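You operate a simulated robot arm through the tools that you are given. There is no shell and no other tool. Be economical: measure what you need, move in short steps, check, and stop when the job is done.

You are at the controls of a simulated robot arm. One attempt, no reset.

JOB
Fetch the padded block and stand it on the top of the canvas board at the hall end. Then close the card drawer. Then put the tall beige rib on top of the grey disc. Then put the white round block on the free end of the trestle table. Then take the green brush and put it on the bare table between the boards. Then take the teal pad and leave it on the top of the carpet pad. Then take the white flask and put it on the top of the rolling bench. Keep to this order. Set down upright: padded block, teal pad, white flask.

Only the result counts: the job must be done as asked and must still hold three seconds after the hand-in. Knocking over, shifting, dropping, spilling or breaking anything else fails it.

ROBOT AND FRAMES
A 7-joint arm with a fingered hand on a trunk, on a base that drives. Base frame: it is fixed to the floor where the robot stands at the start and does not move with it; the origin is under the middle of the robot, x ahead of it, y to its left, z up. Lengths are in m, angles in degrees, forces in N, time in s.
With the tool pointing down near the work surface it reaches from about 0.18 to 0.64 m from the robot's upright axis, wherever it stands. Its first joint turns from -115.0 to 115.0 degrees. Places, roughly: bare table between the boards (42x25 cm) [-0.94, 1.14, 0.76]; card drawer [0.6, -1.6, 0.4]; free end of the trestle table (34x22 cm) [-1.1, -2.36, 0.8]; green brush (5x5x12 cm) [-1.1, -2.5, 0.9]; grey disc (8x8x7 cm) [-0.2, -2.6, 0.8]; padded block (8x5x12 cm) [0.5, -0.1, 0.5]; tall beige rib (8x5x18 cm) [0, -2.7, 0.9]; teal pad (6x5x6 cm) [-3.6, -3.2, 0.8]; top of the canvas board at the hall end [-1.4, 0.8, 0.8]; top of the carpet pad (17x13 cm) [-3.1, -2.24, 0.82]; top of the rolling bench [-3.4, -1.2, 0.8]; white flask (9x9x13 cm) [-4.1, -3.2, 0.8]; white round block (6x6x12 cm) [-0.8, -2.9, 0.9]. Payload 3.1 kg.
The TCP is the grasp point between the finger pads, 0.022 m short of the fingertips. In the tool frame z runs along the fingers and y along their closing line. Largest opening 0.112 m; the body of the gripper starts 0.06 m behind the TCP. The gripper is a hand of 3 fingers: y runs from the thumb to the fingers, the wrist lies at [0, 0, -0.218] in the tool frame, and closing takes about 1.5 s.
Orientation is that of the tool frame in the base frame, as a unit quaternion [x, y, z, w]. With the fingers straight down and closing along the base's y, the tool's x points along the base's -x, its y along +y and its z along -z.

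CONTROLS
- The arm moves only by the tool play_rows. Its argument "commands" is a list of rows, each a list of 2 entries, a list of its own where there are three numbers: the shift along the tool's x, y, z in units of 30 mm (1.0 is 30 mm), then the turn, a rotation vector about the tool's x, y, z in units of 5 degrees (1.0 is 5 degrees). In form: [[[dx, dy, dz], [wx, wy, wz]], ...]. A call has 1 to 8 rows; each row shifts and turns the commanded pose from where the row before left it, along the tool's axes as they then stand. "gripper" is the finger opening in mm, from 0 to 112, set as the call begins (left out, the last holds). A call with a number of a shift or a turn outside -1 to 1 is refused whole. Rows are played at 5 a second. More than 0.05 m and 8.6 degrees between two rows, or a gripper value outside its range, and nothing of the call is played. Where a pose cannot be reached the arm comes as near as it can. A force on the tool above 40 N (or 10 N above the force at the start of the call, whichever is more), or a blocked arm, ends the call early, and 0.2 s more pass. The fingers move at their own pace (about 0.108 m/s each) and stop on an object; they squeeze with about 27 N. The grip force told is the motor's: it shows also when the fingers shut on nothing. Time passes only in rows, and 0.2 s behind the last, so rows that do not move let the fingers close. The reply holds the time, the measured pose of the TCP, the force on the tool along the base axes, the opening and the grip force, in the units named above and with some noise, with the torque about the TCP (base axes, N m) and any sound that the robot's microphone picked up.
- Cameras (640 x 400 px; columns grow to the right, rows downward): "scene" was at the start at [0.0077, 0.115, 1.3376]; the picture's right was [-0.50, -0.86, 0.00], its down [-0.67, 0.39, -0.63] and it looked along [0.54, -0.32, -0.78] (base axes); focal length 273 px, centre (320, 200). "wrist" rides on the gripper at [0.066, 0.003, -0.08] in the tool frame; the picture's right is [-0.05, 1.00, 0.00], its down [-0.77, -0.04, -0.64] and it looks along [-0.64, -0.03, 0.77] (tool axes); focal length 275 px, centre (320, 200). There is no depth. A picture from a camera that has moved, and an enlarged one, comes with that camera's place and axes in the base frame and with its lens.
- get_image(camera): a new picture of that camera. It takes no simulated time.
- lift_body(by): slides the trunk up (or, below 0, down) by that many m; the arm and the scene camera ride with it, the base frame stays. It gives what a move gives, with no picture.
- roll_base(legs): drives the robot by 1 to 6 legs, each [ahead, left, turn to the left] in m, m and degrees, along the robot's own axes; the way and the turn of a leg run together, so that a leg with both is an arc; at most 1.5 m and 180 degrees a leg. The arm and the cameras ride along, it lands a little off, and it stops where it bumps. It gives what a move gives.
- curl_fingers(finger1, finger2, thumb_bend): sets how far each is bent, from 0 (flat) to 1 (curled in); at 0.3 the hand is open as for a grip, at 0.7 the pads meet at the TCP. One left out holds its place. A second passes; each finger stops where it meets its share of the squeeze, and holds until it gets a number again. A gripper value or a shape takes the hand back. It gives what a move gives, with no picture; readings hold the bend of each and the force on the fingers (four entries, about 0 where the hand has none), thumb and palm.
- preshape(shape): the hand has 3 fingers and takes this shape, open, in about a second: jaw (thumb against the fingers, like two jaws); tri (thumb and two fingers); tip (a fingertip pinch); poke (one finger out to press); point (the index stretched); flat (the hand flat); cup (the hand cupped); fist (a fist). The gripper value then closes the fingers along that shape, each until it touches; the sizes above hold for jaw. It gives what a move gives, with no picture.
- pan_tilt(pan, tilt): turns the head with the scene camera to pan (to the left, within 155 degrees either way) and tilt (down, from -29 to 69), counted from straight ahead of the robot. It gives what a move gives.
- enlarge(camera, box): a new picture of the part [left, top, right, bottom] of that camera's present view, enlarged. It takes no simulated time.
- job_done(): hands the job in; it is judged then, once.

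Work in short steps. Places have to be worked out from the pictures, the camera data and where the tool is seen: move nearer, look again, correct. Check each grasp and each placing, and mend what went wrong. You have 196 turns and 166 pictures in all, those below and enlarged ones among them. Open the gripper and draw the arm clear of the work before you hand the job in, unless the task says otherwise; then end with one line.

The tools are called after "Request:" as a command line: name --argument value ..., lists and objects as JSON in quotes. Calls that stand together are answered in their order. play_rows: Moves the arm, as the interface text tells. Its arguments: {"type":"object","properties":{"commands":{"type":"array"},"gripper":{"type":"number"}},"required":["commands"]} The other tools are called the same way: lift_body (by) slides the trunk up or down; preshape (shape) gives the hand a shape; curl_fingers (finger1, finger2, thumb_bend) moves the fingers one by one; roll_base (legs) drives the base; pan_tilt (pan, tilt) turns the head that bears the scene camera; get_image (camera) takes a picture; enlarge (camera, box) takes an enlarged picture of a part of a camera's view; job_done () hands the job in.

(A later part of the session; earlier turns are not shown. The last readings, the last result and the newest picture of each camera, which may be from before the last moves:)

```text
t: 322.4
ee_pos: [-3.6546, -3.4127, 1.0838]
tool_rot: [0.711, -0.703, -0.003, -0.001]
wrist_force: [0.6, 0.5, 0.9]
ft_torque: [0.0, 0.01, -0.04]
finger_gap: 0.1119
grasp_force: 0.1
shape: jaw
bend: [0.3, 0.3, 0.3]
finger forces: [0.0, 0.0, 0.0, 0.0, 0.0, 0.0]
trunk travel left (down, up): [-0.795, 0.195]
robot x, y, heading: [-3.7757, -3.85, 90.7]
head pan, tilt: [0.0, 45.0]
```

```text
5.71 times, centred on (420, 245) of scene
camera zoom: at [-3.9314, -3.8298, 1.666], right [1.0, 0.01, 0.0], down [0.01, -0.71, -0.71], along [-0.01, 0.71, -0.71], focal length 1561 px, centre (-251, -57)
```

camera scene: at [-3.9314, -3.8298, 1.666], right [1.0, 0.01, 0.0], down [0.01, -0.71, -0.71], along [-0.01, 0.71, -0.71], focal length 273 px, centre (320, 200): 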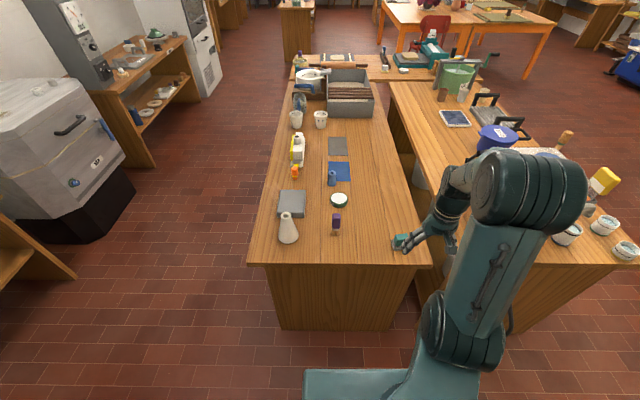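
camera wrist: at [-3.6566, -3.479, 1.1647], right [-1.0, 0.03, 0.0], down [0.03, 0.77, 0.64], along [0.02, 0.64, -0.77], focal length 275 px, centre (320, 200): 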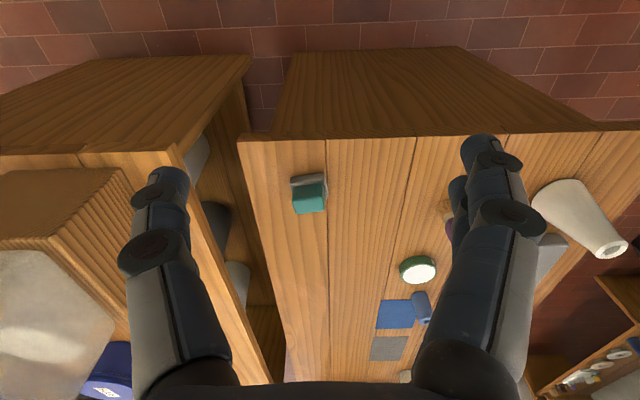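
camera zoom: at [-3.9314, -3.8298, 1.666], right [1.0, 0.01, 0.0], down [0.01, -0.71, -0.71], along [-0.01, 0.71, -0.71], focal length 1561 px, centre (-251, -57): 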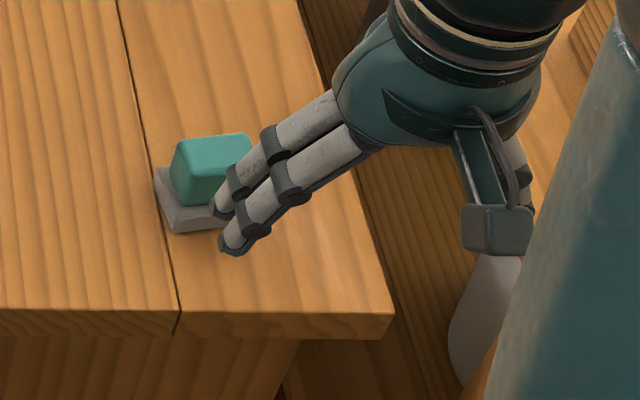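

Top of the teal block ≈(-3.629,-3.185,0.825), rotated ~8°. I drive 0.12 ahead, align yaw, and move above it.

Request:
roll_base --legs '[[0.12, 0, 0]]'

Request:
lift_body --by -0.1

Request:
play_rows --commands '[[[-0.9, -0.22, 0], [0, 0, -0.8]], [[-0.9, -0.22, 0], [0, 0, -0.8]], [[-0.9, -0.22, 0.5], [0, 0, 0]], [[-0.9, -0.22, 0.5], [0, 0, 0]], [[0, 0, 0], [0, 0, 0]]]' --gripper 90

Request:
get_image --camera "wrist"

Request:
enlarge --camera "scene" --box '[360, 210, 480, 300]'

```text
t: 323.7
ee_pos: [-3.656, -3.291, 1.0841]
tool_rot: [0.712, -0.703, -0.003, -0.002]
wrist_force: [-0.3, 0.0, -0.7]
ft_torque: [0.0, 0.01, 0.02]
finger_gap: 0.1121
grasp_force: 0.1
shape: jaw
bend: [0.3, 0.3, 0.3]
finger forces: [0.0, 0.1, 0.1, 0.1, 0.0, 0.0]
trunk travel left (down, up): [-0.795, 0.195]
robot x, y, heading: [-3.7804, -3.7305, 90.9]
head pan, tilt: [0.0, 45.0]
```

```text
t: 325.0
ee_pos: [-3.6563, -3.2928, 0.9844]
tool_rot: [0.712, -0.702, -0.003, -0.003]
wrist_force: [-1.2, 0.2, 0.6]
ft_torque: [0.0, -0.01, 0.0]
finger_gap: 0.1116
grasp_force: 0.0
shape: jaw
bend: [0.3, 0.3, 0.3]
finger forces: [0.0, 0.1, 0.0, 0.0, 0.0, 0.0]
trunk travel left (down, up): [-0.695, 0.295]
robot x, y, heading: [-3.7821, -3.7279, 90.8]
head pan, tilt: [0.0, 45.0]
```

```text
t: 326.2
ee_pos: [-3.6399, -3.1821, 0.9546]
tool_rot: [0.76, -0.65, -0.002, -0.002]
wrist_force: [0.4, 0.3, 0.9]
ft_torque: [-0.01, 0.0, -0.01]
finger_gap: 0.0902
grasp_force: 0.1
shape: jaw
bend: [0.59, 0.59, 0.55]
finger forces: [0.0, 0.0, 0.0, 0.1, 0.0, 0.0]
trunk travel left (down, up): [-0.695, 0.295]
robot x, y, heading: [-3.7844, -3.7282, 90.6]
head pan, tilt: [0.0, 45.0]
```

```text
64 pictures are left
camera wrist: at [-3.6336, -3.2485, 1.0353], right [-0.99, -0.11, 0.0], down [-0.08, 0.76, 0.64], along [-0.07, 0.64, -0.77], focal length 275 px, centre (320, 200)
```

wrist: 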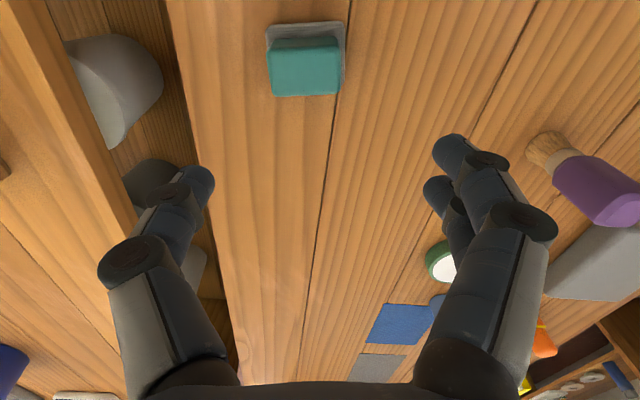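

```text
4.44 times, centred on (420, 255) of scene
camera zoom: at [-3.9327, -3.7107, 1.566], right [1.0, 0.01, 0.0], down [0.01, -0.71, -0.71], along [-0.01, 0.71, -0.71], focal length 1214 px, centre (-124, -44)
```

zoom: 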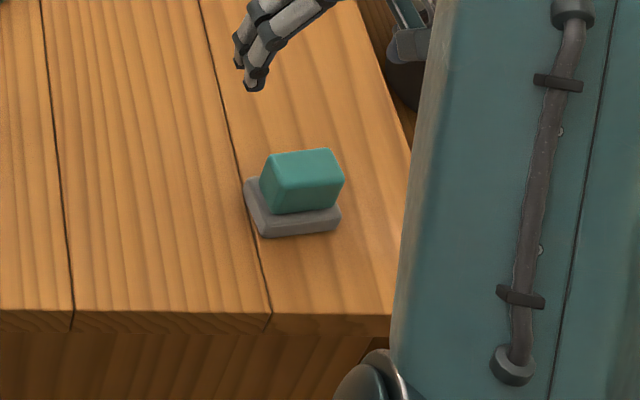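

Yaw matches. Shift by ~1 cm and descend to z≈0.83, look, then finish.

Request:
play_rows --commands '[[[0.24, -0.34, 0.8], [0, 0, 0]], [[0, 0, 0.9], [0, 0, 0]], [[0, 0, 0.9], [0, 0, 0]], [[0, 0, 0.9], [0, 0, 0]], [[0, 0, 0.65], [0, 0, 0]], [[0, 0, 0], [0, 0, 0]]]'

Request:
get_image --camera "wrist"

Request:
enlarge --camera "scene" --box '[360, 210, 480, 300]'

```text
t: 327.6
ee_pos: [-3.6304, -3.1867, 0.831]
tool_rot: [0.759, -0.651, -0.003, -0.002]
wrist_force: [0.4, 0.5, 0.0]
ft_torque: [-0.03, 0.02, 0.0]
finger_gap: 0.0904
grasp_force: 0.0
shape: jaw
bend: [0.59, 0.59, 0.55]
finger forces: [0.1, 0.0, 0.1, 0.0, 0.0, 0.1]
trunk travel left (down, up): [-0.695, 0.295]
robot x, y, heading: [-3.7781, -3.7292, 90.5]
head pan, tilt: [0.0, 45.0]
```

```text
62 pictures are left
camera wrist: at [-3.6226, -3.2529, 0.911], right [-0.99, -0.11, 0.0], down [-0.08, 0.76, 0.64], along [-0.07, 0.64, -0.77], focal length 275 px, centre (320, 200)
```

wrist: 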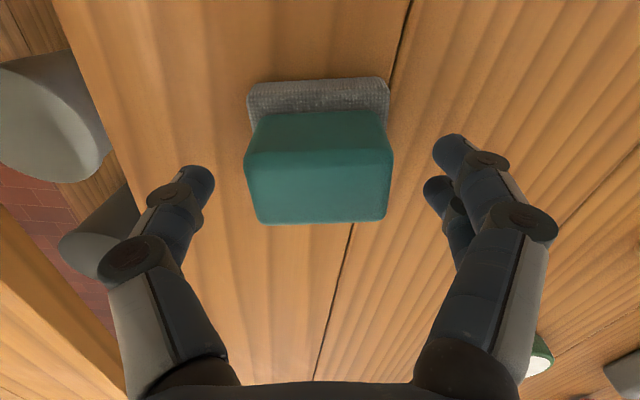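

```text
4.44 times, centred on (420, 255) of scene
camera zoom: at [-3.9328, -3.71, 1.566], right [1.0, 0.01, 0.0], down [0.01, -0.71, -0.71], along [-0.01, 0.71, -0.71], focal length 1214 px, centre (-124, -44)
```

zoom: 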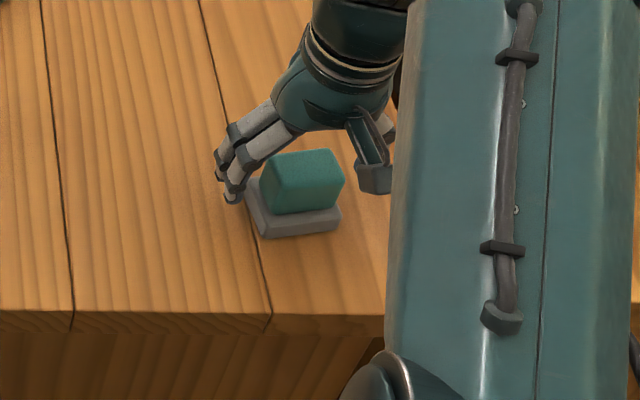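

Top at ≈0.83, grey base top ≈0.79. I go down to TCP≈0.815 and close on the teal part.

Request:
play_rows --commands '[[[0.05, 0, 0.3], [0, 0, 0]], [[0, 0, 0.23], [0, 0, 0]], [[0, 0, 0], [0, 0, 0]]]'

Request:
play_rows --commands '[[[0, 0, 0], [0, 0, 0]], [[0, 0, 0], [0, 0, 0]], [[0, 0, 0], [0, 0, 0]], [[0, 0, 0], [0, 0, 0]], [[0, 0, 0], [0, 0, 0]], [[0, 0, 0], [0, 0, 0]]]' --gripper 0

Request:
get_image --camera "wrist"

```text
t: 328.4
ee_pos: [-3.6303, -3.1875, 0.8152]
tool_rot: [0.759, -0.651, -0.003, -0.002]
wrist_force: [0.1, -0.4, 0.8]
ft_torque: [-0.01, -0.01, -0.02]
finger_gap: 0.0901
grasp_force: 0.1
shape: jaw
bend: [0.59, 0.59, 0.55]
finger forces: [0.1, 0.0, 0.1, 0.0, 0.0, 0.0]
trunk travel left (down, up): [-0.695, 0.295]
robot x, y, heading: [-3.7829, -3.7296, 90.5]
head pan, tilt: [0.0, 45.0]
```

```text
t: 329.8
ee_pos: [-3.6295, -3.1887, 0.8153]
tool_rot: [0.759, -0.651, -0.003, -0.002]
wrist_force: [-0.6, 0.0, 0.7]
ft_torque: [-0.01, -0.06, -0.03]
finger_gap: 0.0534
grasp_force: 27.3
shape: jaw
bend: [0.73, 0.73, 0.7]
finger forces: [12.2, 12.2, 0.1, 0.1, 24.4, 0.0]
trunk travel left (down, up): [-0.695, 0.295]
robot x, y, heading: [-3.777, -3.7346, 90.8]
head pan, tilt: [0.0, 45.0]
```

```text
60 pictures are left
camera wrist: at [-3.6222, -3.2544, 0.8953], right [-0.99, -0.11, 0.0], down [-0.08, 0.76, 0.64], along [-0.07, 0.64, -0.77], focal length 275 px, centre (320, 200)
```

wrist: 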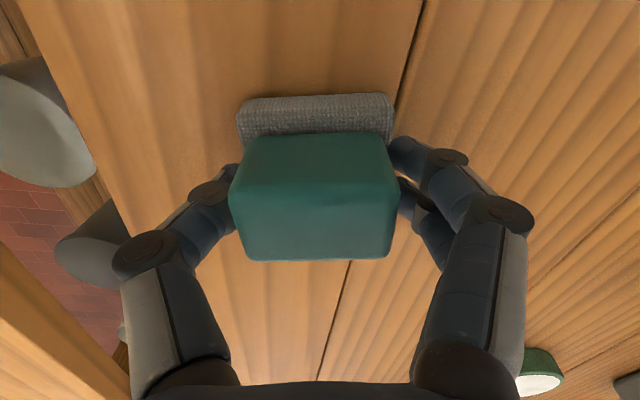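

Held (53 mm). I lift with the trunk, retract, and carry it round to the east side of the bench with the carpet pad.

Request:
lift_body --by 0.27

Request:
play_rows --commands '[[[1, 0, 0], [0, 0, 0]], [[1, 0, 0], [0, 0, 0]], [[1, 0, 0], [0, 0, 0]], [[1, 0, 0], [0, 0, 0]], [[1, 0, 0], [0, 0, 0]]]'

Request:
roll_base --legs '[[-0.13, 0, 0], [0, 0, -90], [1.4, 0, 0], [0.35, 0, 0], [0, 1.4, 0], [0, 0.2, 0]]'

Request:
get_image --camera "wrist"

```text
t: 332.6
ee_pos: [-3.6298, -3.1876, 1.0845]
tool_rot: [0.76, -0.65, -0.002, -0.002]
wrist_force: [-0.3, 0.1, -1.7]
ft_torque: [-0.01, 0.02, -0.03]
finger_gap: 0.053
grasp_force: 27.1
shape: jaw
bend: [0.73, 0.73, 0.7]
finger forces: [11.8, 12.0, 0.0, 0.0, 19.2, 0.1]
trunk travel left (down, up): [-0.965, 0.025]
robot x, y, heading: [-3.7812, -3.7355, 90.8]
head pan, tilt: [0.0, 45.0]
```

```text
t: 333.8
ee_pos: [-3.6039, -3.3371, 1.0842]
tool_rot: [0.759, -0.651, -0.003, -0.003]
wrist_force: [-0.3, 0.2, 0.1]
ft_torque: [0.0, 0.04, 0.0]
finger_gap: 0.0494
grasp_force: 26.6
shape: jaw
bend: [0.73, 0.73, 0.7]
finger forces: [12.1, 12.1, 0.1, 0.0, 26.1, 0.0]
trunk travel left (down, up): [-0.965, 0.025]
robot x, y, heading: [-3.7801, -3.7269, 90.6]
head pan, tilt: [0.0, 45.0]
```

```text
t: 355.1
ee_pos: [-1.6438, -2.426, 1.0839]
tool_rot: [-0.072, 0.997, 0.001, 0.003]
wrist_force: [0.1, -0.4, -0.7]
ft_torque: [-0.04, -0.02, 0.01]
finger_gap: 0.0495
grasp_force: 26.9
shape: jaw
bend: [0.73, 0.73, 0.7]
finger forces: [11.7, 11.7, 0.0, 0.1, 25.3, 0.0]
trunk travel left (down, up): [-0.965, 0.025]
robot x, y, heading: [-2.0354, -2.2426, 0.4]
head pan, tilt: [0.0, 45.0]
```

```text
59 pictures are left
camera wrist: at [-1.7091, -2.4332, 1.1642], right [-0.1, 1.0, 0.0], down [0.76, 0.07, 0.64], along [0.64, 0.06, -0.77], focal length 275 px, centre (320, 200)
```

wrist: 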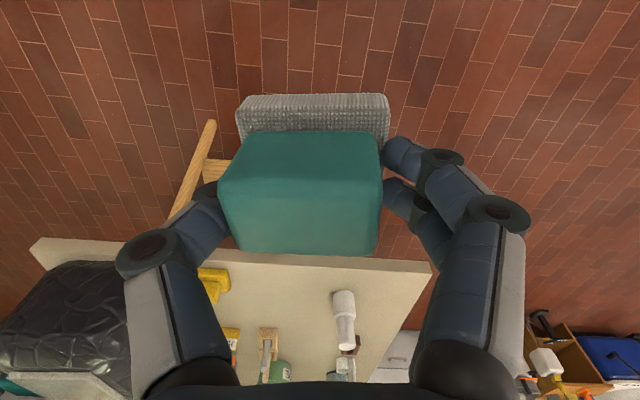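

Request:
enlarge --camera "wrist" --box '[180, 60, 460, 290]'

Request:
enlarge --camera "scene" --box '[300, 100, 500, 300]'

```text
1.74 times, centred on (320, 175) of wrist
camera zoom: at [-1.7091, -2.4332, 1.1642], right [-0.1, 1.0, 0.0], down [0.76, 0.07, 0.64], along [0.64, 0.06, -0.77], focal length 479 px, centre (320, 244)
```

zoom: 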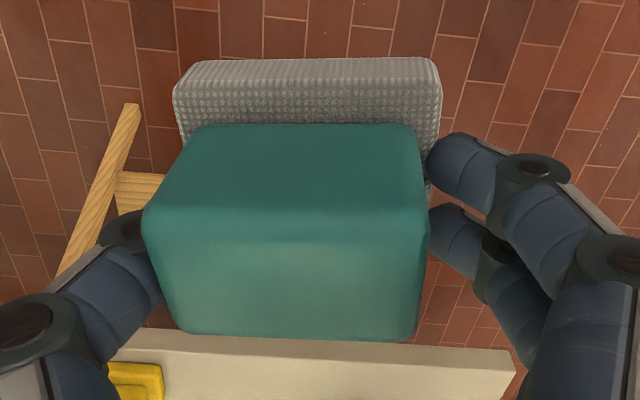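

```text
2.00 times, centred on (400, 200) of scene
camera zoom: at [-2.0123, -2.0939, 1.8361], right [0.0, -1.0, 0.0], down [-0.71, 0.0, -0.71], along [0.71, 0.0, -0.71], focal length 546 px, centre (160, 200)
```

zoom: 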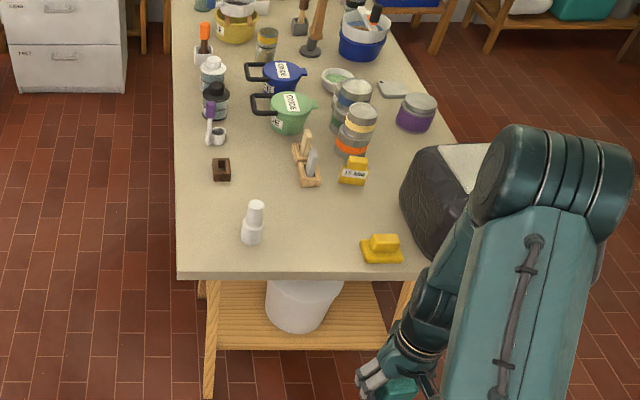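

The block rolled a few degrees in the grip, but it will settle flat on contact. I turn to face the bench (heading 180) and look.

Request:
roll_base --legs '[[0, 0, 179.6], [0.2, 0, 0]]'

Request:
pan_tilt --pan 10 --tilt 55

Request:
get_image --camera "scene"

Request:
get_image --camera "wrist"

```text
t: 364.1
ee_pos: [-2.6288, -2.0665, 1.084]
tool_rot: [0.997, 0.072, -0.004, 0.0]
wrist_force: [0.5, -0.2, -0.2]
ft_torque: [-0.03, 0.0, -0.03]
finger_gap: 0.0489
grasp_force: 26.7
shape: jaw
bend: [0.73, 0.73, 0.7]
finger forces: [11.2, 11.2, 0.0, 0.0, 24.6, 0.2]
trunk travel left (down, up): [-0.965, 0.025]
robot x, y, heading: [-2.235, -2.2467, -179.9]
head pan, tilt: [0.0, 45.0]
```

```text
t: 364.8
ee_pos: [-2.6301, -2.0664, 1.0828]
tool_rot: [0.997, 0.071, -0.002, 0.0]
wrist_force: [-0.1, -0.6, -0.1]
ft_torque: [0.0, 0.0, 0.0]
finger_gap: 0.0487
grasp_force: 27.1
shape: jaw
bend: [0.73, 0.73, 0.7]
finger forces: [11.3, 11.3, 0.0, 0.0, 24.4, 0.0]
trunk travel left (down, up): [-0.965, 0.025]
robot x, y, heading: [-2.2338, -2.2478, -179.8]
head pan, tilt: [10.0, 55.0]
```

```text
56 pictures are left
camera scene: at [-2.247, -2.4118, 1.8226], right [-0.18, 0.98, 0.0], down [0.81, 0.14, -0.57], along [-0.56, -0.1, -0.82], focal length 273 px, centre (320, 200)
```

scene: 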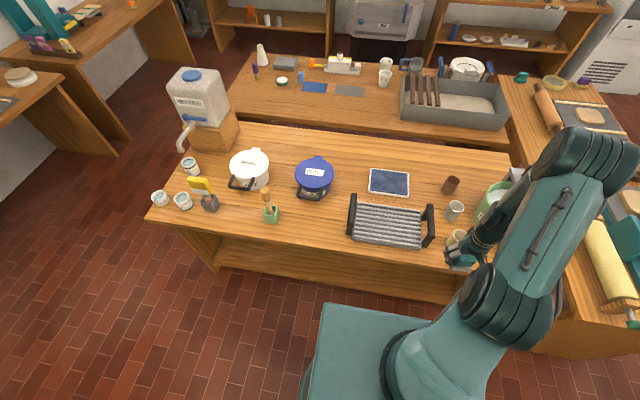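

```text
55 pictures are left
camera wrist: at [-2.5631, -2.0605, 1.1641], right [0.1, -1.0, 0.0], down [-0.76, -0.07, 0.64], along [-0.64, -0.06, -0.77], focal length 275 px, centre (320, 200)
```

wrist: 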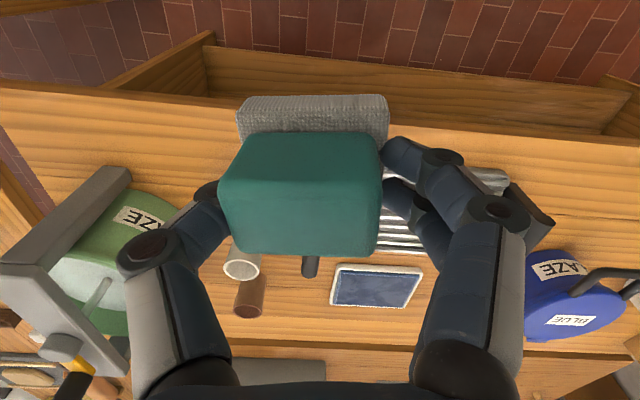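

Tray spans x≈-3.175..-3.015, bench front at x≈-2.725. I line the hand up with y≈-2.23, drive carefully to x≈-2.41, then extend.

Request:
play_rows --commands '[[[-0.13, 0.9, 0], [0, 0, 0]], [[-0.13, 0.9, 0], [0, 0, 0]], [[-0.13, 0.9, 0], [0, 0, 0]], [[-0.13, 0.9, 0], [0, 0, 0]], [[-0.13, 0.9, 0], [0, 0, 0]], [[-0.13, 0.9, 0], [0, 0, 0]]]'

Request:
roll_base --legs '[[0.17, 0, 0]]'

Request:
play_rows --commands '[[[-0.935, -0.134, 0], [0, 0, 0]], [[-0.935, -0.134, 0], [0, 0, 0]], [[-0.935, -0.134, 0], [0, 0, 0]], [[-0.935, -0.134, 0], [0, 0, 0]], [[-0.935, -0.134, 0], [0, 0, 0]], [[-0.935, -0.134, 0], [0, 0, 0]], [[-0.935, -0.134, 0], [0, 0, 0]], [[-0.5, -0.07, 0], [0, 0, 0]]]'

Request:
get_image --camera "wrist"

Request:
get_image --camera "scene"

```text
t: 366.2
ee_pos: [-2.6307, -2.2319, 1.0837]
tool_rot: [0.997, 0.072, -0.003, 0.0]
wrist_force: [0.3, -0.6, -0.4]
ft_torque: [-0.02, 0.0, -0.01]
finger_gap: 0.0489
grasp_force: 26.9
shape: jaw
bend: [0.73, 0.73, 0.7]
finger forces: [11.2, 11.1, 0.1, 0.0, 24.5, 0.0]
trunk travel left (down, up): [-0.965, 0.025]
robot x, y, heading: [-2.235, -2.2447, -179.7]
head pan, tilt: [10.0, 55.0]
```

```text
t: 367.7
ee_pos: [-2.7977, -2.2318, 1.085]
tool_rot: [0.997, 0.072, -0.004, 0.001]
wrist_force: [-0.3, -0.2, -0.3]
ft_torque: [0.0, 0.01, 0.0]
finger_gap: 0.0489
grasp_force: 26.9
shape: jaw
bend: [0.73, 0.73, 0.7]
finger forces: [11.3, 11.2, 0.1, 0.0, 24.5, 0.1]
trunk travel left (down, up): [-0.965, 0.025]
robot x, y, heading: [-2.4015, -2.2463, -179.7]
head pan, tilt: [10.0, 55.0]
```

```text
t: 369.5
ee_pos: [-3.0137, -2.2319, 1.0854]
tool_rot: [0.997, 0.073, -0.002, 0.0]
wrist_force: [0.0, -0.1, -0.4]
ft_torque: [0.01, 0.0, -0.05]
finger_gap: 0.0488
grasp_force: 27.1
shape: jaw
bend: [0.73, 0.73, 0.7]
finger forces: [11.2, 11.2, 0.0, 0.0, 24.4, 0.0]
trunk travel left (down, up): [-0.965, 0.025]
robot x, y, heading: [-2.4075, -2.246, -179.8]
head pan, tilt: [10.0, 55.0]
```

```text
54 pictures are left
camera wrist: at [-2.9464, -2.2258, 1.165], right [0.1, -1.0, 0.0], down [-0.76, -0.08, 0.64], along [-0.64, -0.06, -0.77], focal length 275 px, centre (320, 200)
```

wrist: 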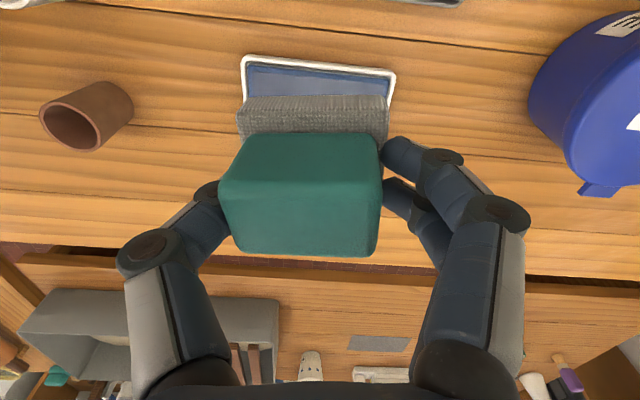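

```text
53 pictures are left
camera scene: at [-2.4152, -2.4127, 1.8226], right [-0.18, 0.98, 0.0], down [0.81, 0.15, -0.57], along [-0.56, -0.1, -0.82], focal length 273 px, centre (320, 200)
```

scene: 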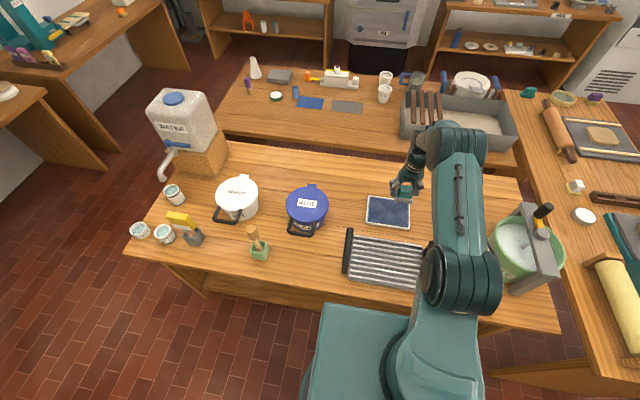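

No bump. Carpet spans x≈-3.03..-3.16. I creep 2 cm closer and extend so the block centre is at x≈-3.08, then lower the trunk.

Request:
roll_base --legs '[[0.022, 0, 0]]'

Request:
play_rows --commands '[[[-0.8, -0.12, 0], [0, 0, 0]], [[-0.75, -0.1, 0], [0, 0, 0]], [[0, 0, 0], [0, 0, 0]]]'

Request:
lift_body --by -0.17

Request:
enlarge --camera "scene" --box '[320, 130, 480, 300]'

Request:
get_image --camera "wrist"

```text
t: 370.3
ee_pos: [-3.0306, -2.2328, 1.0873]
tool_rot: [0.997, 0.073, -0.005, 0.0]
wrist_force: [0.7, -0.5, -1.0]
ft_torque: [-0.03, 0.04, -0.02]
finger_gap: 0.0486
grasp_force: 26.8
shape: jaw
bend: [0.73, 0.73, 0.7]
finger forces: [11.2, 11.2, 0.1, 0.0, 24.5, 0.0]
trunk travel left (down, up): [-0.965, 0.025]
robot x, y, heading: [-2.4309, -2.2478, -179.6]
head pan, tilt: [10.0, 55.0]
```

```text
t: 371.1
ee_pos: [-3.0827, -2.2309, 1.0847]
tool_rot: [0.997, 0.073, -0.002, 0.0]
wrist_force: [0.1, 0.1, -0.7]
ft_torque: [0.01, 0.02, 0.06]
finger_gap: 0.0488
grasp_force: 27.0
shape: jaw
bend: [0.73, 0.73, 0.7]
finger forces: [11.2, 11.2, 0.0, 0.1, 24.3, 0.0]
trunk travel left (down, up): [-0.965, 0.025]
robot x, y, heading: [-2.4305, -2.2451, -179.5]
head pan, tilt: [10.0, 55.0]
```

```text
t: 373.0
ee_pos: [-3.0818, -2.2312, 0.9148]
tool_rot: [0.997, 0.073, -0.003, 0.0]
wrist_force: [-0.7, 0.1, -0.9]
ft_torque: [0.02, 0.01, 0.02]
finger_gap: 0.049
grasp_force: 26.7
shape: jaw
bend: [0.73, 0.73, 0.7]
finger forces: [11.2, 11.2, 0.0, 0.0, 24.5, 0.0]
trunk travel left (down, up): [-0.795, 0.195]
robot x, y, heading: [-2.4263, -2.2469, -179.8]
head pan, tilt: [10.0, 55.0]
```

```text
2.35 times, centred on (400, 215) of scene
camera zoom: at [-2.4364, -2.4127, 1.6526], right [-0.18, 0.98, 0.0], down [0.81, 0.15, -0.57], along [-0.56, -0.1, -0.82], focal length 643 px, centre (132, 165)
```

zoom: 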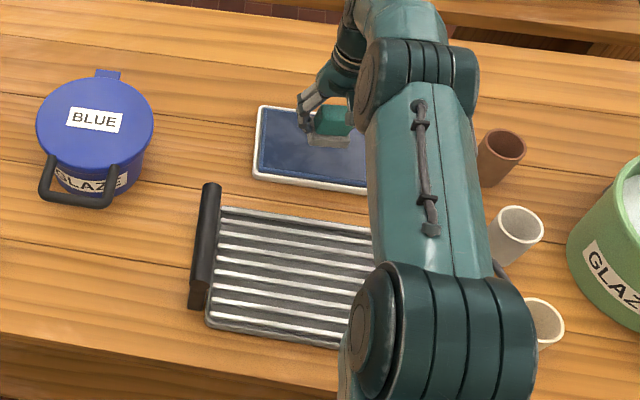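

```text
51 pictures are left
camera wrist: at [-3.0146, -2.2254, 0.9953], right [0.1, -1.0, 0.0], down [-0.76, -0.08, 0.64], along [-0.64, -0.06, -0.77], focal length 275 px, centre (320, 200)
```

wrist: 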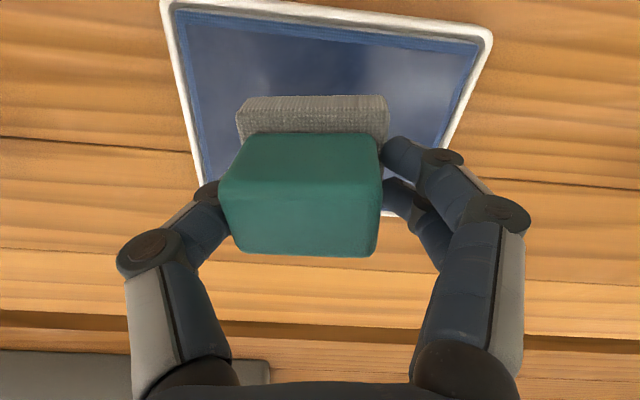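

Over the carpet with margin. I lower in small steps until contact.

Request:
play_rows --commands '[[[0, 0, 0.4], [0, 0, 0]], [[0, 0, 0.4], [0, 0, 0]], [[0, 0, 0.3], [0, 0, 0]], [[0, 0, 0], [0, 0, 0]]]'

Request:
play_rows --commands '[[[0, 0, 0.15], [0, 0, 0]], [[0, 0, 0], [0, 0, 0]]]'

Request:
play_rows --commands '[[[0, 0, 0.15], [0, 0, 0]], [[0, 0, 0], [0, 0, 0]]]'

Request:
enlarge --camera "scene" --box '[375, 155, 435, 215]'

```text
t: 374.0
ee_pos: [-3.0822, -2.231, 0.8813]
tool_rot: [0.997, 0.073, -0.004, 0.0]
wrist_force: [-0.3, -0.2, -0.6]
ft_torque: [0.02, 0.0, 0.02]
finger_gap: 0.0489
grasp_force: 26.5
shape: jaw
bend: [0.73, 0.73, 0.7]
finger forces: [11.3, 11.2, 0.0, 0.0, 24.5, 0.1]
trunk travel left (down, up): [-0.795, 0.195]
robot x, y, heading: [-2.4275, -2.2503, -179.8]
head pan, tilt: [10.0, 55.0]
```

```text
t: 374.6
ee_pos: [-3.0797, -2.2306, 0.8779]
tool_rot: [0.997, 0.073, -0.003, 0.001]
wrist_force: [1.2, -0.4, 0.2]
ft_torque: [-0.02, -0.01, -0.02]
finger_gap: 0.049
grasp_force: 27.3
shape: jaw
bend: [0.73, 0.73, 0.7]
finger forces: [11.2, 11.3, 0.0, 0.0, 24.4, 0.1]
trunk travel left (down, up): [-0.795, 0.195]
robot x, y, heading: [-2.4293, -2.2457, -179.6]
head pan, tilt: [10.0, 55.0]
```

```text
t: 375.2
ee_pos: [-3.0791, -2.2317, 0.8727]
tool_rot: [0.997, 0.072, -0.003, 0.001]
wrist_force: [-0.1, 0.4, -0.4]
ft_torque: [0.01, 0.02, 0.0]
finger_gap: 0.0488
grasp_force: 27.0
shape: jaw
bend: [0.73, 0.73, 0.7]
finger forces: [11.2, 11.2, 0.0, 0.1, 24.4, 0.0]
trunk travel left (down, up): [-0.795, 0.195]
robot x, y, heading: [-2.4253, -2.2478, -179.7]
head pan, tilt: [10.0, 55.0]
```

```text
6.67 times, centred on (405, 185) of scene
camera zoom: at [-2.4365, -2.4128, 1.6526], right [-0.18, 0.98, 0.0], down [0.81, 0.15, -0.57], along [-0.56, -0.1, -0.82], focal length 1821 px, centre (-247, 300)
```

zoom: 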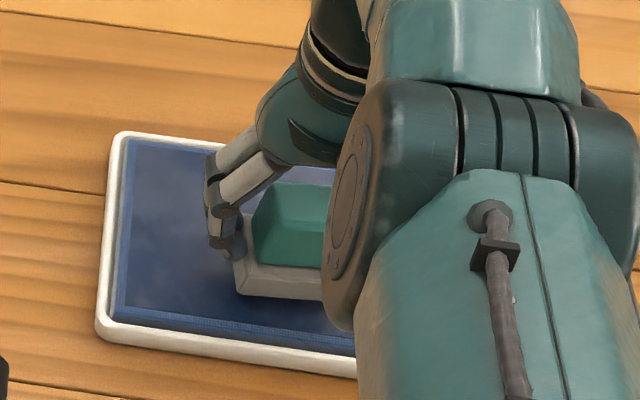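

Request:
play_rows --commands '[[[0, 0, 0.12], [0, 0, 0]], [[0, 0, 0], [0, 0, 0]]]'

Request:
play_rows --commands '[[[0, 0, 0.12], [0, 0, 0]], [[0, 0, 0], [0, 0, 0]]]'

Request:
play_rows --commands '[[[0, 0, 0.12], [0, 0, 0]], [[0, 0, 0], [0, 0, 0]]]'

```text
t: 375.8
ee_pos: [-3.0782, -2.2313, 0.8691]
tool_rot: [0.997, 0.073, -0.004, 0.001]
wrist_force: [0.3, 0.0, -0.8]
ft_torque: [-0.02, 0.02, -0.03]
finger_gap: 0.0489
grasp_force: 27.2
shape: jaw
bend: [0.73, 0.73, 0.7]
finger forces: [11.2, 11.2, 0.1, 0.0, 24.5, 0.0]
out of reach, approached as far as the arm can: row 1
trunk travel left (down, up): [-0.795, 0.195]
robot x, y, heading: [-2.4305, -2.2486, -179.6]
head pan, tilt: [10.0, 55.0]
```

```text
t: 376.4
ee_pos: [-3.0782, -2.2314, 0.8669]
tool_rot: [0.997, 0.072, -0.003, 0.001]
wrist_force: [-0.4, 0.1, -0.8]
ft_torque: [0.01, -0.01, 0.02]
finger_gap: 0.0487
grasp_force: 27.2
shape: jaw
bend: [0.73, 0.73, 0.7]
finger forces: [11.2, 11.2, 0.1, 0.0, 24.3, 0.1]
trunk travel left (down, up): [-0.795, 0.195]
robot x, y, heading: [-2.4267, -2.2455, -179.7]
head pan, tilt: [10.0, 55.0]
```

```text
t: 377.0
ee_pos: [-3.0769, -2.2319, 0.8649]
tool_rot: [0.997, 0.073, -0.003, 0.0]
wrist_force: [0.6, 1.0, -0.5]
ft_torque: [0.05, 0.01, 0.0]
finger_gap: 0.0488
grasp_force: 27.3
shape: jaw
bend: [0.73, 0.73, 0.7]
finger forces: [11.3, 11.2, 0.0, 0.0, 24.5, 0.1]
trunk travel left (down, up): [-0.795, 0.195]
robot x, y, heading: [-2.4301, -2.2475, -179.8]
head pan, tilt: [10.0, 55.0]
```

At the reach edge; I finish lowering with the trunk in small steps.

Request:
lift_body --by -0.005

Request:
lift_body --by -0.004

Request:
lift_body --by -0.004

```text
t: 377.5
ee_pos: [-3.0761, -2.2315, 0.8601]
tool_rot: [0.997, 0.073, -0.005, -0.002]
wrist_force: [-0.1, -0.1, 10.3]
ft_torque: [0.34, 0.04, 0.01]
finger_gap: 0.0485
grasp_force: 27.0
shape: jaw
bend: [0.73, 0.73, 0.71]
finger forces: [13.0, 12.8, 0.0, 0.0, 32.2, 0.0]
trunk travel left (down, up): [-0.79, 0.2]
robot x, y, heading: [-2.4303, -2.2471, -179.8]
head pan, tilt: [10.0, 55.0]
```

```text
t: 378.1
ee_pos: [-3.0766, -2.2334, 0.8583]
tool_rot: [0.997, 0.072, -0.007, -0.001]
wrist_force: [-4.2, -1.1, 27.8]
ft_torque: [0.88, 0.19, 0.07]
finger_gap: 0.0492
grasp_force: 27.2
shape: jaw
bend: [0.73, 0.73, 0.72]
finger forces: [13.9, 13.8, 0.0, 0.0, 46.7, 0.0]
trunk travel left (down, up): [-0.786, 0.204]
robot x, y, heading: [-2.4266, -2.2468, -179.8]
head pan, tilt: [10.0, 55.0]
```

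```text
t: 378.5
ee_pos: [-3.0772, -2.2323, 0.858]
tool_rot: [0.997, 0.073, -0.01, -0.002]
wrist_force: [7.0, -0.7, 23.3]
ft_torque: [0.66, -0.04, -0.21]
finger_gap: 0.0498
grasp_force: 27.3
shape: jaw
bend: [0.73, 0.73, 0.74]
finger forces: [13.7, 13.0, 0.0, 0.0, 43.2, 0.0]
trunk travel left (down, up): [-0.783, 0.207]
robot x, y, heading: [-2.4277, -2.2482, -179.8]
head pan, tilt: [10.0, 55.0]
stopped: the force on the tool passed its limit at 42 N (the readings are from after the stop); the commanded pose is now the measured one
```

In contact. I ease up 5 mm and open stepwise.

Request:
lift_body --by 0.004

Request:
play_rows --commands '[[[0, 0, 0], [0, 0, 0]], [[0, 0, 0], [0, 0, 0]], [[0, 0, 0], [0, 0, 0]]]' --gripper 60

Request:
play_rows --commands '[[[0, 0, 0], [0, 0, 0]], [[0, 0, 0], [0, 0, 0]], [[0, 0, 0], [0, 0, 0]]]' --gripper 90

Request:
get_image --camera "wrist"

```text
t: 379.0
ee_pos: [-3.0777, -2.2304, 0.8581]
tool_rot: [0.997, 0.073, -0.009, -0.001]
wrist_force: [2.7, 0.8, 8.3]
ft_torque: [0.24, -0.02, -0.1]
finger_gap: 0.0496
grasp_force: 27.5
shape: jaw
bend: [0.73, 0.73, 0.73]
finger forces: [12.1, 11.1, 0.1, 0.1, 32.9, 0.0]
trunk travel left (down, up): [-0.787, 0.203]
robot x, y, heading: [-2.4281, -2.2481, -179.8]
head pan, tilt: [10.0, 55.0]
```

```text
t: 379.8
ee_pos: [-3.0777, -2.2326, 0.8597]
tool_rot: [0.997, 0.072, -0.008, -0.001]
wrist_force: [2.8, -1.6, 9.2]
ft_torque: [0.25, -0.01, -0.13]
finger_gap: 0.0555
grasp_force: 0.0
shape: jaw
bend: [0.72, 0.72, 0.73]
finger forces: [0.0, 0.1, 0.1, 0.1, 11.5, 0.0]
trunk travel left (down, up): [-0.787, 0.203]
robot x, y, heading: [-2.4251, -2.2528, -179.6]
head pan, tilt: [10.0, 55.0]
```

```text
t: 380.6
ee_pos: [-3.0793, -2.2319, 0.8577]
tool_rot: [0.997, 0.073, -0.007, -0.001]
wrist_force: [-0.5, 0.9, -0.4]
ft_torque: [0.01, 0.0, 0.02]
finger_gap: 0.0897
grasp_force: 0.0
shape: jaw
bend: [0.59, 0.59, 0.55]
finger forces: [0.1, 0.1, 0.1, 0.0, 0.0, 0.0]
trunk travel left (down, up): [-0.787, 0.203]
robot x, y, heading: [-2.4243, -2.2477, -179.5]
head pan, tilt: [10.0, 55.0]
```

```text
49 pictures are left
camera wrist: at [-3.0118, -2.2254, 0.9376], right [0.1, -1.0, 0.0], down [-0.76, -0.08, 0.65], along [-0.64, -0.06, -0.76], focal length 275 px, centre (320, 200)
```

wrist: 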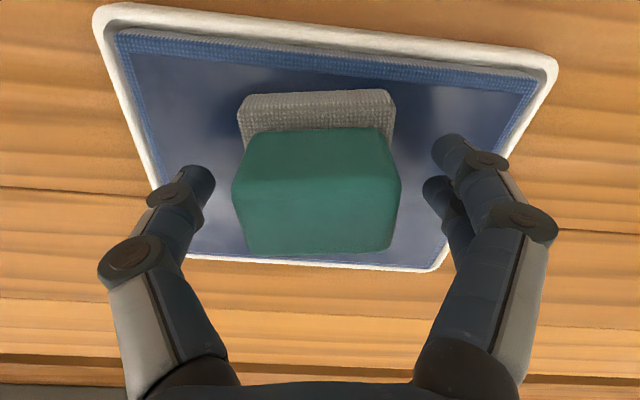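

The block rests flat on the carpet. I raise the trunk and check.

Request:
lift_body --by 0.18

Request:
get_image --camera "wrist"

```text
t: 382.6
ee_pos: [-3.078, -2.2314, 1.0389]
tool_rot: [0.997, 0.073, -0.006, -0.001]
wrist_force: [0.3, -0.2, 0.5]
ft_torque: [-0.01, -0.01, -0.01]
finger_gap: 0.0898
grasp_force: 0.0
shape: jaw
bend: [0.59, 0.59, 0.55]
finger forces: [0.0, 0.0, 0.0, 0.0, 0.0, 0.1]
trunk travel left (down, up): [-0.967, 0.023]
robot x, y, heading: [-2.426, -2.2478, -179.7]
head pan, tilt: [10.0, 55.0]
```

```text
48 pictures are left
camera wrist: at [-3.0117, -2.2256, 1.1177], right [0.1, -1.0, 0.0], down [-0.76, -0.08, 0.65], along [-0.64, -0.06, -0.76], focal length 275 px, centre (320, 200)
```

wrist: 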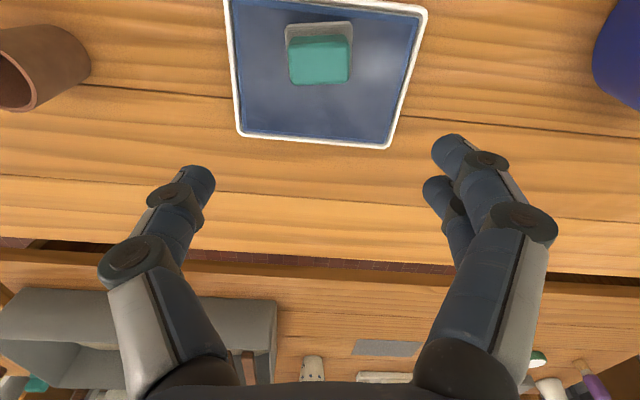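

The teal pad is placed upright on the carpet pad. I retract, straighten yaw, and drive back round to the flask.

Request:
play_rows --commands '[[[1, 0, -0.3], [0, 0, 0.8]], [[1, 0, -0.3], [0, 0, 0.8]], [[1, 0, 0], [0, 0, 0]], [[1, 0, 0], [0, 0, 0]], [[1, 0, 0], [0, 0, 0]], [[1, 0, 0], [0, 0, 0]], [[1, 0, 0], [0, 0, 0]]]' --gripper 112

Request:
roll_base --legs '[[-0.4, 0, 0], [0, 1.45, 0], [0, 0.15, 0], [1.4, 0, 0], [0.8, 0, 0], [0, 0, -90]]'

Request:
pan_tilt --pan -10 --tilt 50

Request:
get_image --camera "scene"

Request:
get_image --camera "wrist"

```text
t: 384.2
ee_pos: [-2.8686, -2.2238, 1.0531]
tool_rot: [1.0, 0.003, -0.009, 0.001]
wrist_force: [0.2, -0.2, -0.5]
ft_torque: [-0.02, 0.02, -0.03]
finger_gap: 0.1121
grasp_force: 0.1
shape: jaw
bend: [0.3, 0.3, 0.3]
finger forces: [0.0, 0.0, 0.1, 0.0, 0.0, 0.1]
trunk travel left (down, up): [-0.967, 0.023]
robot x, y, heading: [-2.4279, -2.2493, -179.7]
head pan, tilt: [10.0, 55.0]
```

```text
t: 408.8
ee_pos: [-4.2057, -3.4312, 1.0534]
tool_rot: [0.708, -0.706, -0.004, -0.005]
wrist_force: [-0.7, -0.4, -0.7]
ft_torque: [0.02, 0.01, -0.05]
finger_gap: 0.1118
grasp_force: 0.0
shape: jaw
bend: [0.3, 0.3, 0.3]
finger forces: [0.1, 0.0, 0.0, 0.0, 0.0, 0.0]
trunk travel left (down, up): [-0.967, 0.023]
robot x, y, heading: [-4.2306, -3.8719, 89.9]
head pan, tilt: [10.0, 55.0]
```

```text
t: 409.7
ee_pos: [-4.2045, -3.4303, 1.0551]
tool_rot: [0.708, -0.706, -0.004, -0.005]
wrist_force: [-0.1, 0.4, -0.3]
ft_torque: [-0.04, -0.03, 0.0]
finger_gap: 0.1119
grasp_force: 0.1
shape: jaw
bend: [0.3, 0.3, 0.3]
finger forces: [0.1, 0.1, 0.0, 0.0, 0.0, 0.0]
trunk travel left (down, up): [-0.967, 0.023]
robot x, y, heading: [-4.2317, -3.8711, 90.3]
head pan, tilt: [-10.0, 50.0]
```

```text
47 pictures are left
camera scene: at [-4.3682, -3.856, 1.8313], right [0.99, -0.17, 0.0], down [-0.13, -0.76, -0.64], along [0.11, 0.63, -0.77], focal length 273 px, centre (320, 200)
```

scene: 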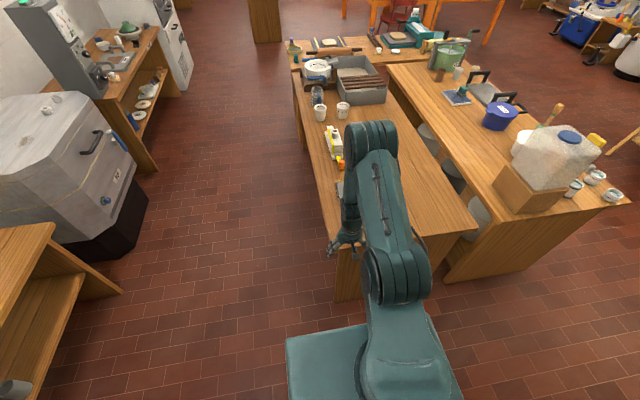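

```text
46 pictures are left
camera wrist: at [-4.2082, -3.4984, 1.1331], right [-1.0, 0.04, 0.0], down [0.03, 0.76, 0.65], along [0.03, 0.65, -0.76], focal length 275 px, centre (320, 200)
```

wrist: 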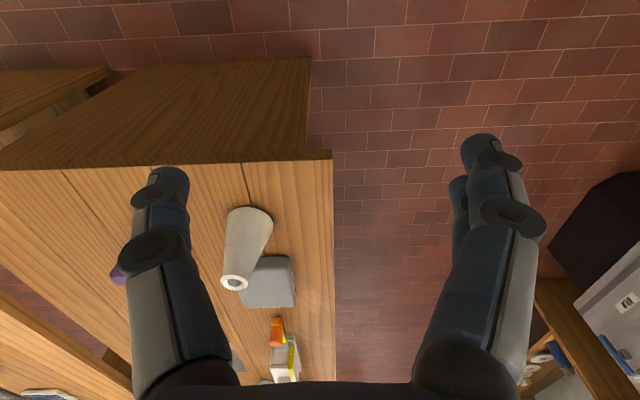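

Flask is ≈(-4.063,-3.145). I shift the base closer and move the hand above it.

Request:
roll_base --legs '[[0.15, -0.1, 0]]'

Request:
play_rows --commands '[[[-0.7, -0.3, 0], [0, 0, 0]], [[-0.7, -0.3, 0], [0, 0, 0]], [[-0.7, -0.3, 0], [0, 0, 0]], [[-0.7, -0.3, 0], [0, 0, 0]], [[0, 0, 0], [0, 0, 0]]]'

Request:
get_image --camera "wrist"

Request:
get_image --camera "scene"

```text
t: 411.2
ee_pos: [-4.1072, -3.2821, 1.0533]
tool_rot: [0.708, -0.706, -0.006, -0.006]
wrist_force: [0.7, -0.4, -0.3]
ft_torque: [-0.01, 0.0, 0.02]
finger_gap: 0.1119
grasp_force: 0.0
shape: jaw
bend: [0.3, 0.3, 0.3]
finger forces: [0.0, 0.0, 0.0, 0.0, 0.1, 0.0]
trunk travel left (down, up): [-0.967, 0.023]
robot x, y, heading: [-4.1299, -3.7191, 90.1]
head pan, tilt: [-10.0, 50.0]
```

```text
t: 412.4
ee_pos: [-4.071, -3.1981, 1.0538]
tool_rot: [0.708, -0.706, -0.004, -0.005]
wrist_force: [0.2, -0.3, 0.1]
ft_torque: [0.0, 0.01, -0.03]
finger_gap: 0.1121
grasp_force: 0.0
shape: jaw
bend: [0.3, 0.3, 0.3]
finger forces: [0.0, 0.0, 0.0, 0.0, 0.0, 0.0]
trunk travel left (down, up): [-0.967, 0.023]
robot x, y, heading: [-4.1291, -3.7244, 90.4]
head pan, tilt: [-10.0, 50.0]
```

```text
45 pictures are left
camera wrist: at [-4.0733, -3.2656, 1.1342], right [-1.0, 0.04, 0.0], down [0.03, 0.76, 0.65], along [0.03, 0.65, -0.76], focal length 275 px, centre (320, 200)
```

wrist: 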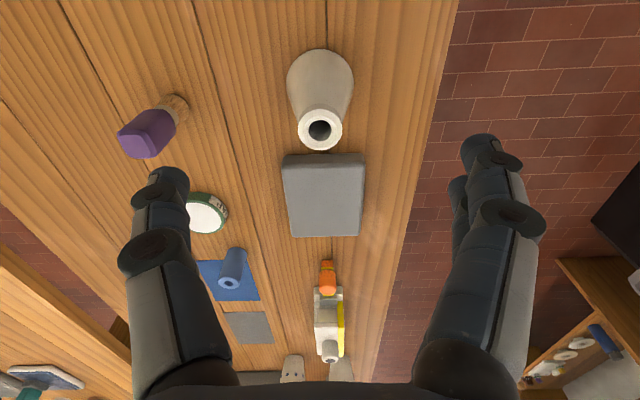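

```text
44 pictures are left
camera scene: at [-4.2688, -3.7071, 1.8313], right [0.99, -0.17, 0.0], down [-0.13, -0.75, -0.64], along [0.11, 0.63, -0.77], focal length 273 px, centre (320, 200)
```

scene: 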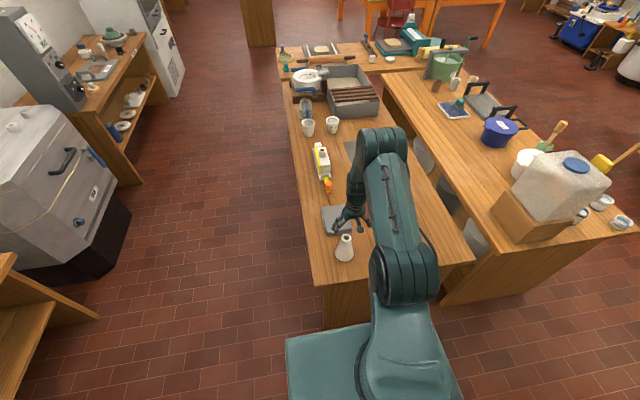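

Request:
enlarge --camera "scene" --box '[310, 190, 400, 280]'

Request:
enlarge --camera "wrist" --box '[270, 30, 370, 170]'

```text
4.44 times, centred on (355, 235) of scene
camera zoom: at [-4.2688, -3.7071, 1.8313], right [0.99, -0.17, 0.0], down [-0.13, -0.75, -0.64], along [0.11, 0.63, -0.77], focal length 1214 px, centre (164, 44)
```

zoom: 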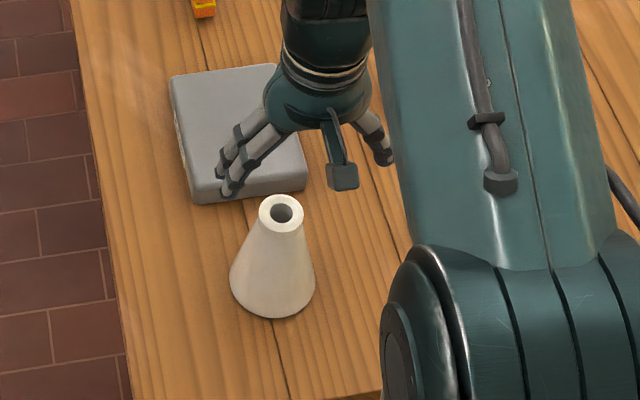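

```text
2.86 times, centred on (320, 100) of wrist
camera zoom: at [-4.0733, -3.2656, 1.1342], right [-1.0, 0.04, 0.0], down [0.03, 0.76, 0.65], along [0.03, 0.65, -0.76], focal length 786 px, centre (320, 486)
```

zoom: 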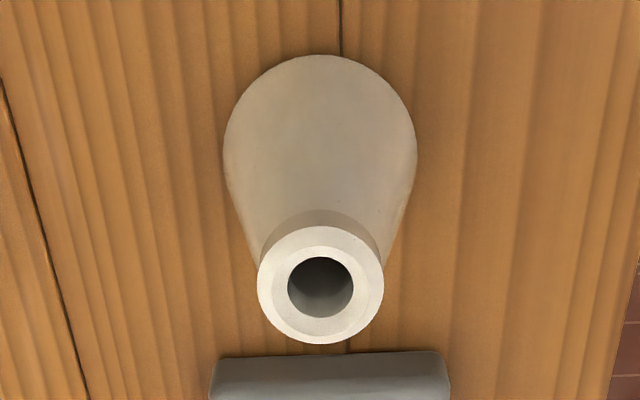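

The neck is ≈40 mm wide at (-4.068,-3.153), top ≈0.906. I centre and descend to z≈0.888, then close.

Request:
play_rows --commands '[[[-0.75, -0.05, 0], [0, 0, 0]], [[-0.75, -0.05, 0.4], [0, 0, 0]], [[0, 0, 1], [0, 0, 0]], [[0, 0, 1], [0, 0, 0]], [[0, 0, 0.8], [0, 0, 0]], [[0, 0, 0], [0, 0, 0]]]' --gripper 80

Request:
get_image --camera "wrist"

```text
t: 413.8
ee_pos: [-4.0678, -3.152, 0.9583]
tool_rot: [0.708, -0.706, -0.005, -0.006]
wrist_force: [-0.3, 0.0, -0.6]
ft_torque: [-0.01, -0.03, 0.0]
finger_gap: 0.08
grasp_force: 0.1
shape: jaw
bend: [0.66, 0.66, 0.63]
finger forces: [0.0, 0.0, 0.0, 0.0, 0.0, 0.0]
trunk travel left (down, up): [-0.967, 0.023]
robot x, y, heading: [-4.1303, -3.7237, 90.1]
head pan, tilt: [-10.0, 50.0]
```

```text
41 pictures are left
camera wrist: at [-4.0708, -3.2195, 1.0388], right [-1.0, 0.04, 0.0], down [0.03, 0.76, 0.65], along [0.03, 0.65, -0.76], focal length 275 px, centre (320, 200)
```

wrist: 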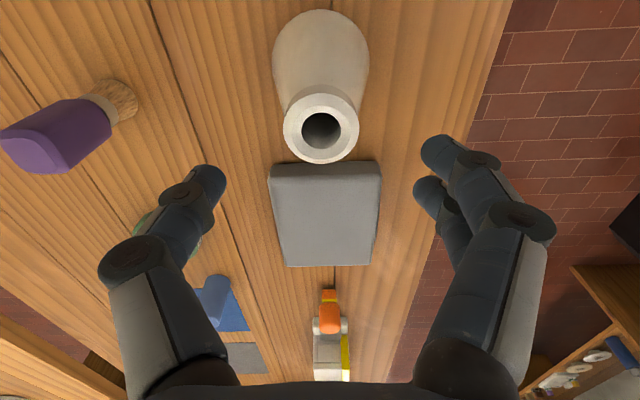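

Request:
play_rows --commands '[[[0.17, 0, 0.8], [0, 0, 0]], [[0, 0, 0.8], [0, 0, 0]], [[0, 0, 0.67], [0, 0, 0]], [[0, 0, 0], [0, 0, 0]]]'

Request:
play_rows --commands '[[[0, 0, 0], [0, 0, 0]], [[0, 0, 0], [0, 0, 0]], [[0, 0, 0], [0, 0, 0]], [[0, 0, 0], [0, 0, 0]], [[0, 0, 0], [0, 0, 0]], [[0, 0, 0], [0, 0, 0]]]' --gripper 0

Request:
get_image --camera "wrist"

```text
t: 414.8
ee_pos: [-4.0671, -3.1559, 0.8914]
tool_rot: [0.708, -0.706, -0.005, -0.005]
wrist_force: [0.7, -0.2, -0.1]
ft_torque: [-0.01, 0.01, 0.0]
finger_gap: 0.0804
grasp_force: 0.0
shape: jaw
bend: [0.66, 0.66, 0.63]
finger forces: [0.0, 0.0, 0.0, 0.0, 0.0, 0.0]
trunk travel left (down, up): [-0.967, 0.023]
robot x, y, heading: [-4.1336, -3.7237, 90.2]
head pan, tilt: [-10.0, 50.0]
```

```text
t: 416.2
ee_pos: [-4.0677, -3.1562, 0.8906]
tool_rot: [0.709, -0.706, -0.004, -0.005]
wrist_force: [1.0, 0.5, 1.6]
ft_torque: [0.02, -0.02, 0.05]
finger_gap: 0.0398
grasp_force: 27.3
shape: jaw
bend: [0.74, 0.73, 0.7]
finger forces: [12.2, 12.5, 0.0, 0.0, 24.2, 0.1]
trunk travel left (down, up): [-0.967, 0.023]
robot x, y, heading: [-4.1284, -3.7201, 90.1]
head pan, tilt: [-10.0, 50.0]
```

```text
40 pictures are left
camera wrist: at [-4.0704, -3.2234, 0.9703], right [-1.0, 0.04, 0.0], down [0.03, 0.76, 0.65], along [0.03, 0.65, -0.76], focal length 275 px, centre (320, 200)
```

wrist: 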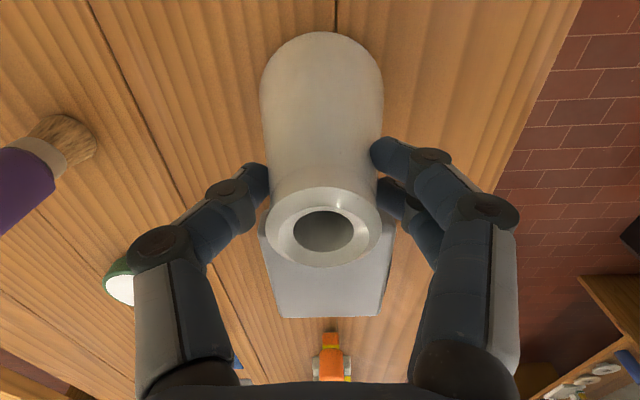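

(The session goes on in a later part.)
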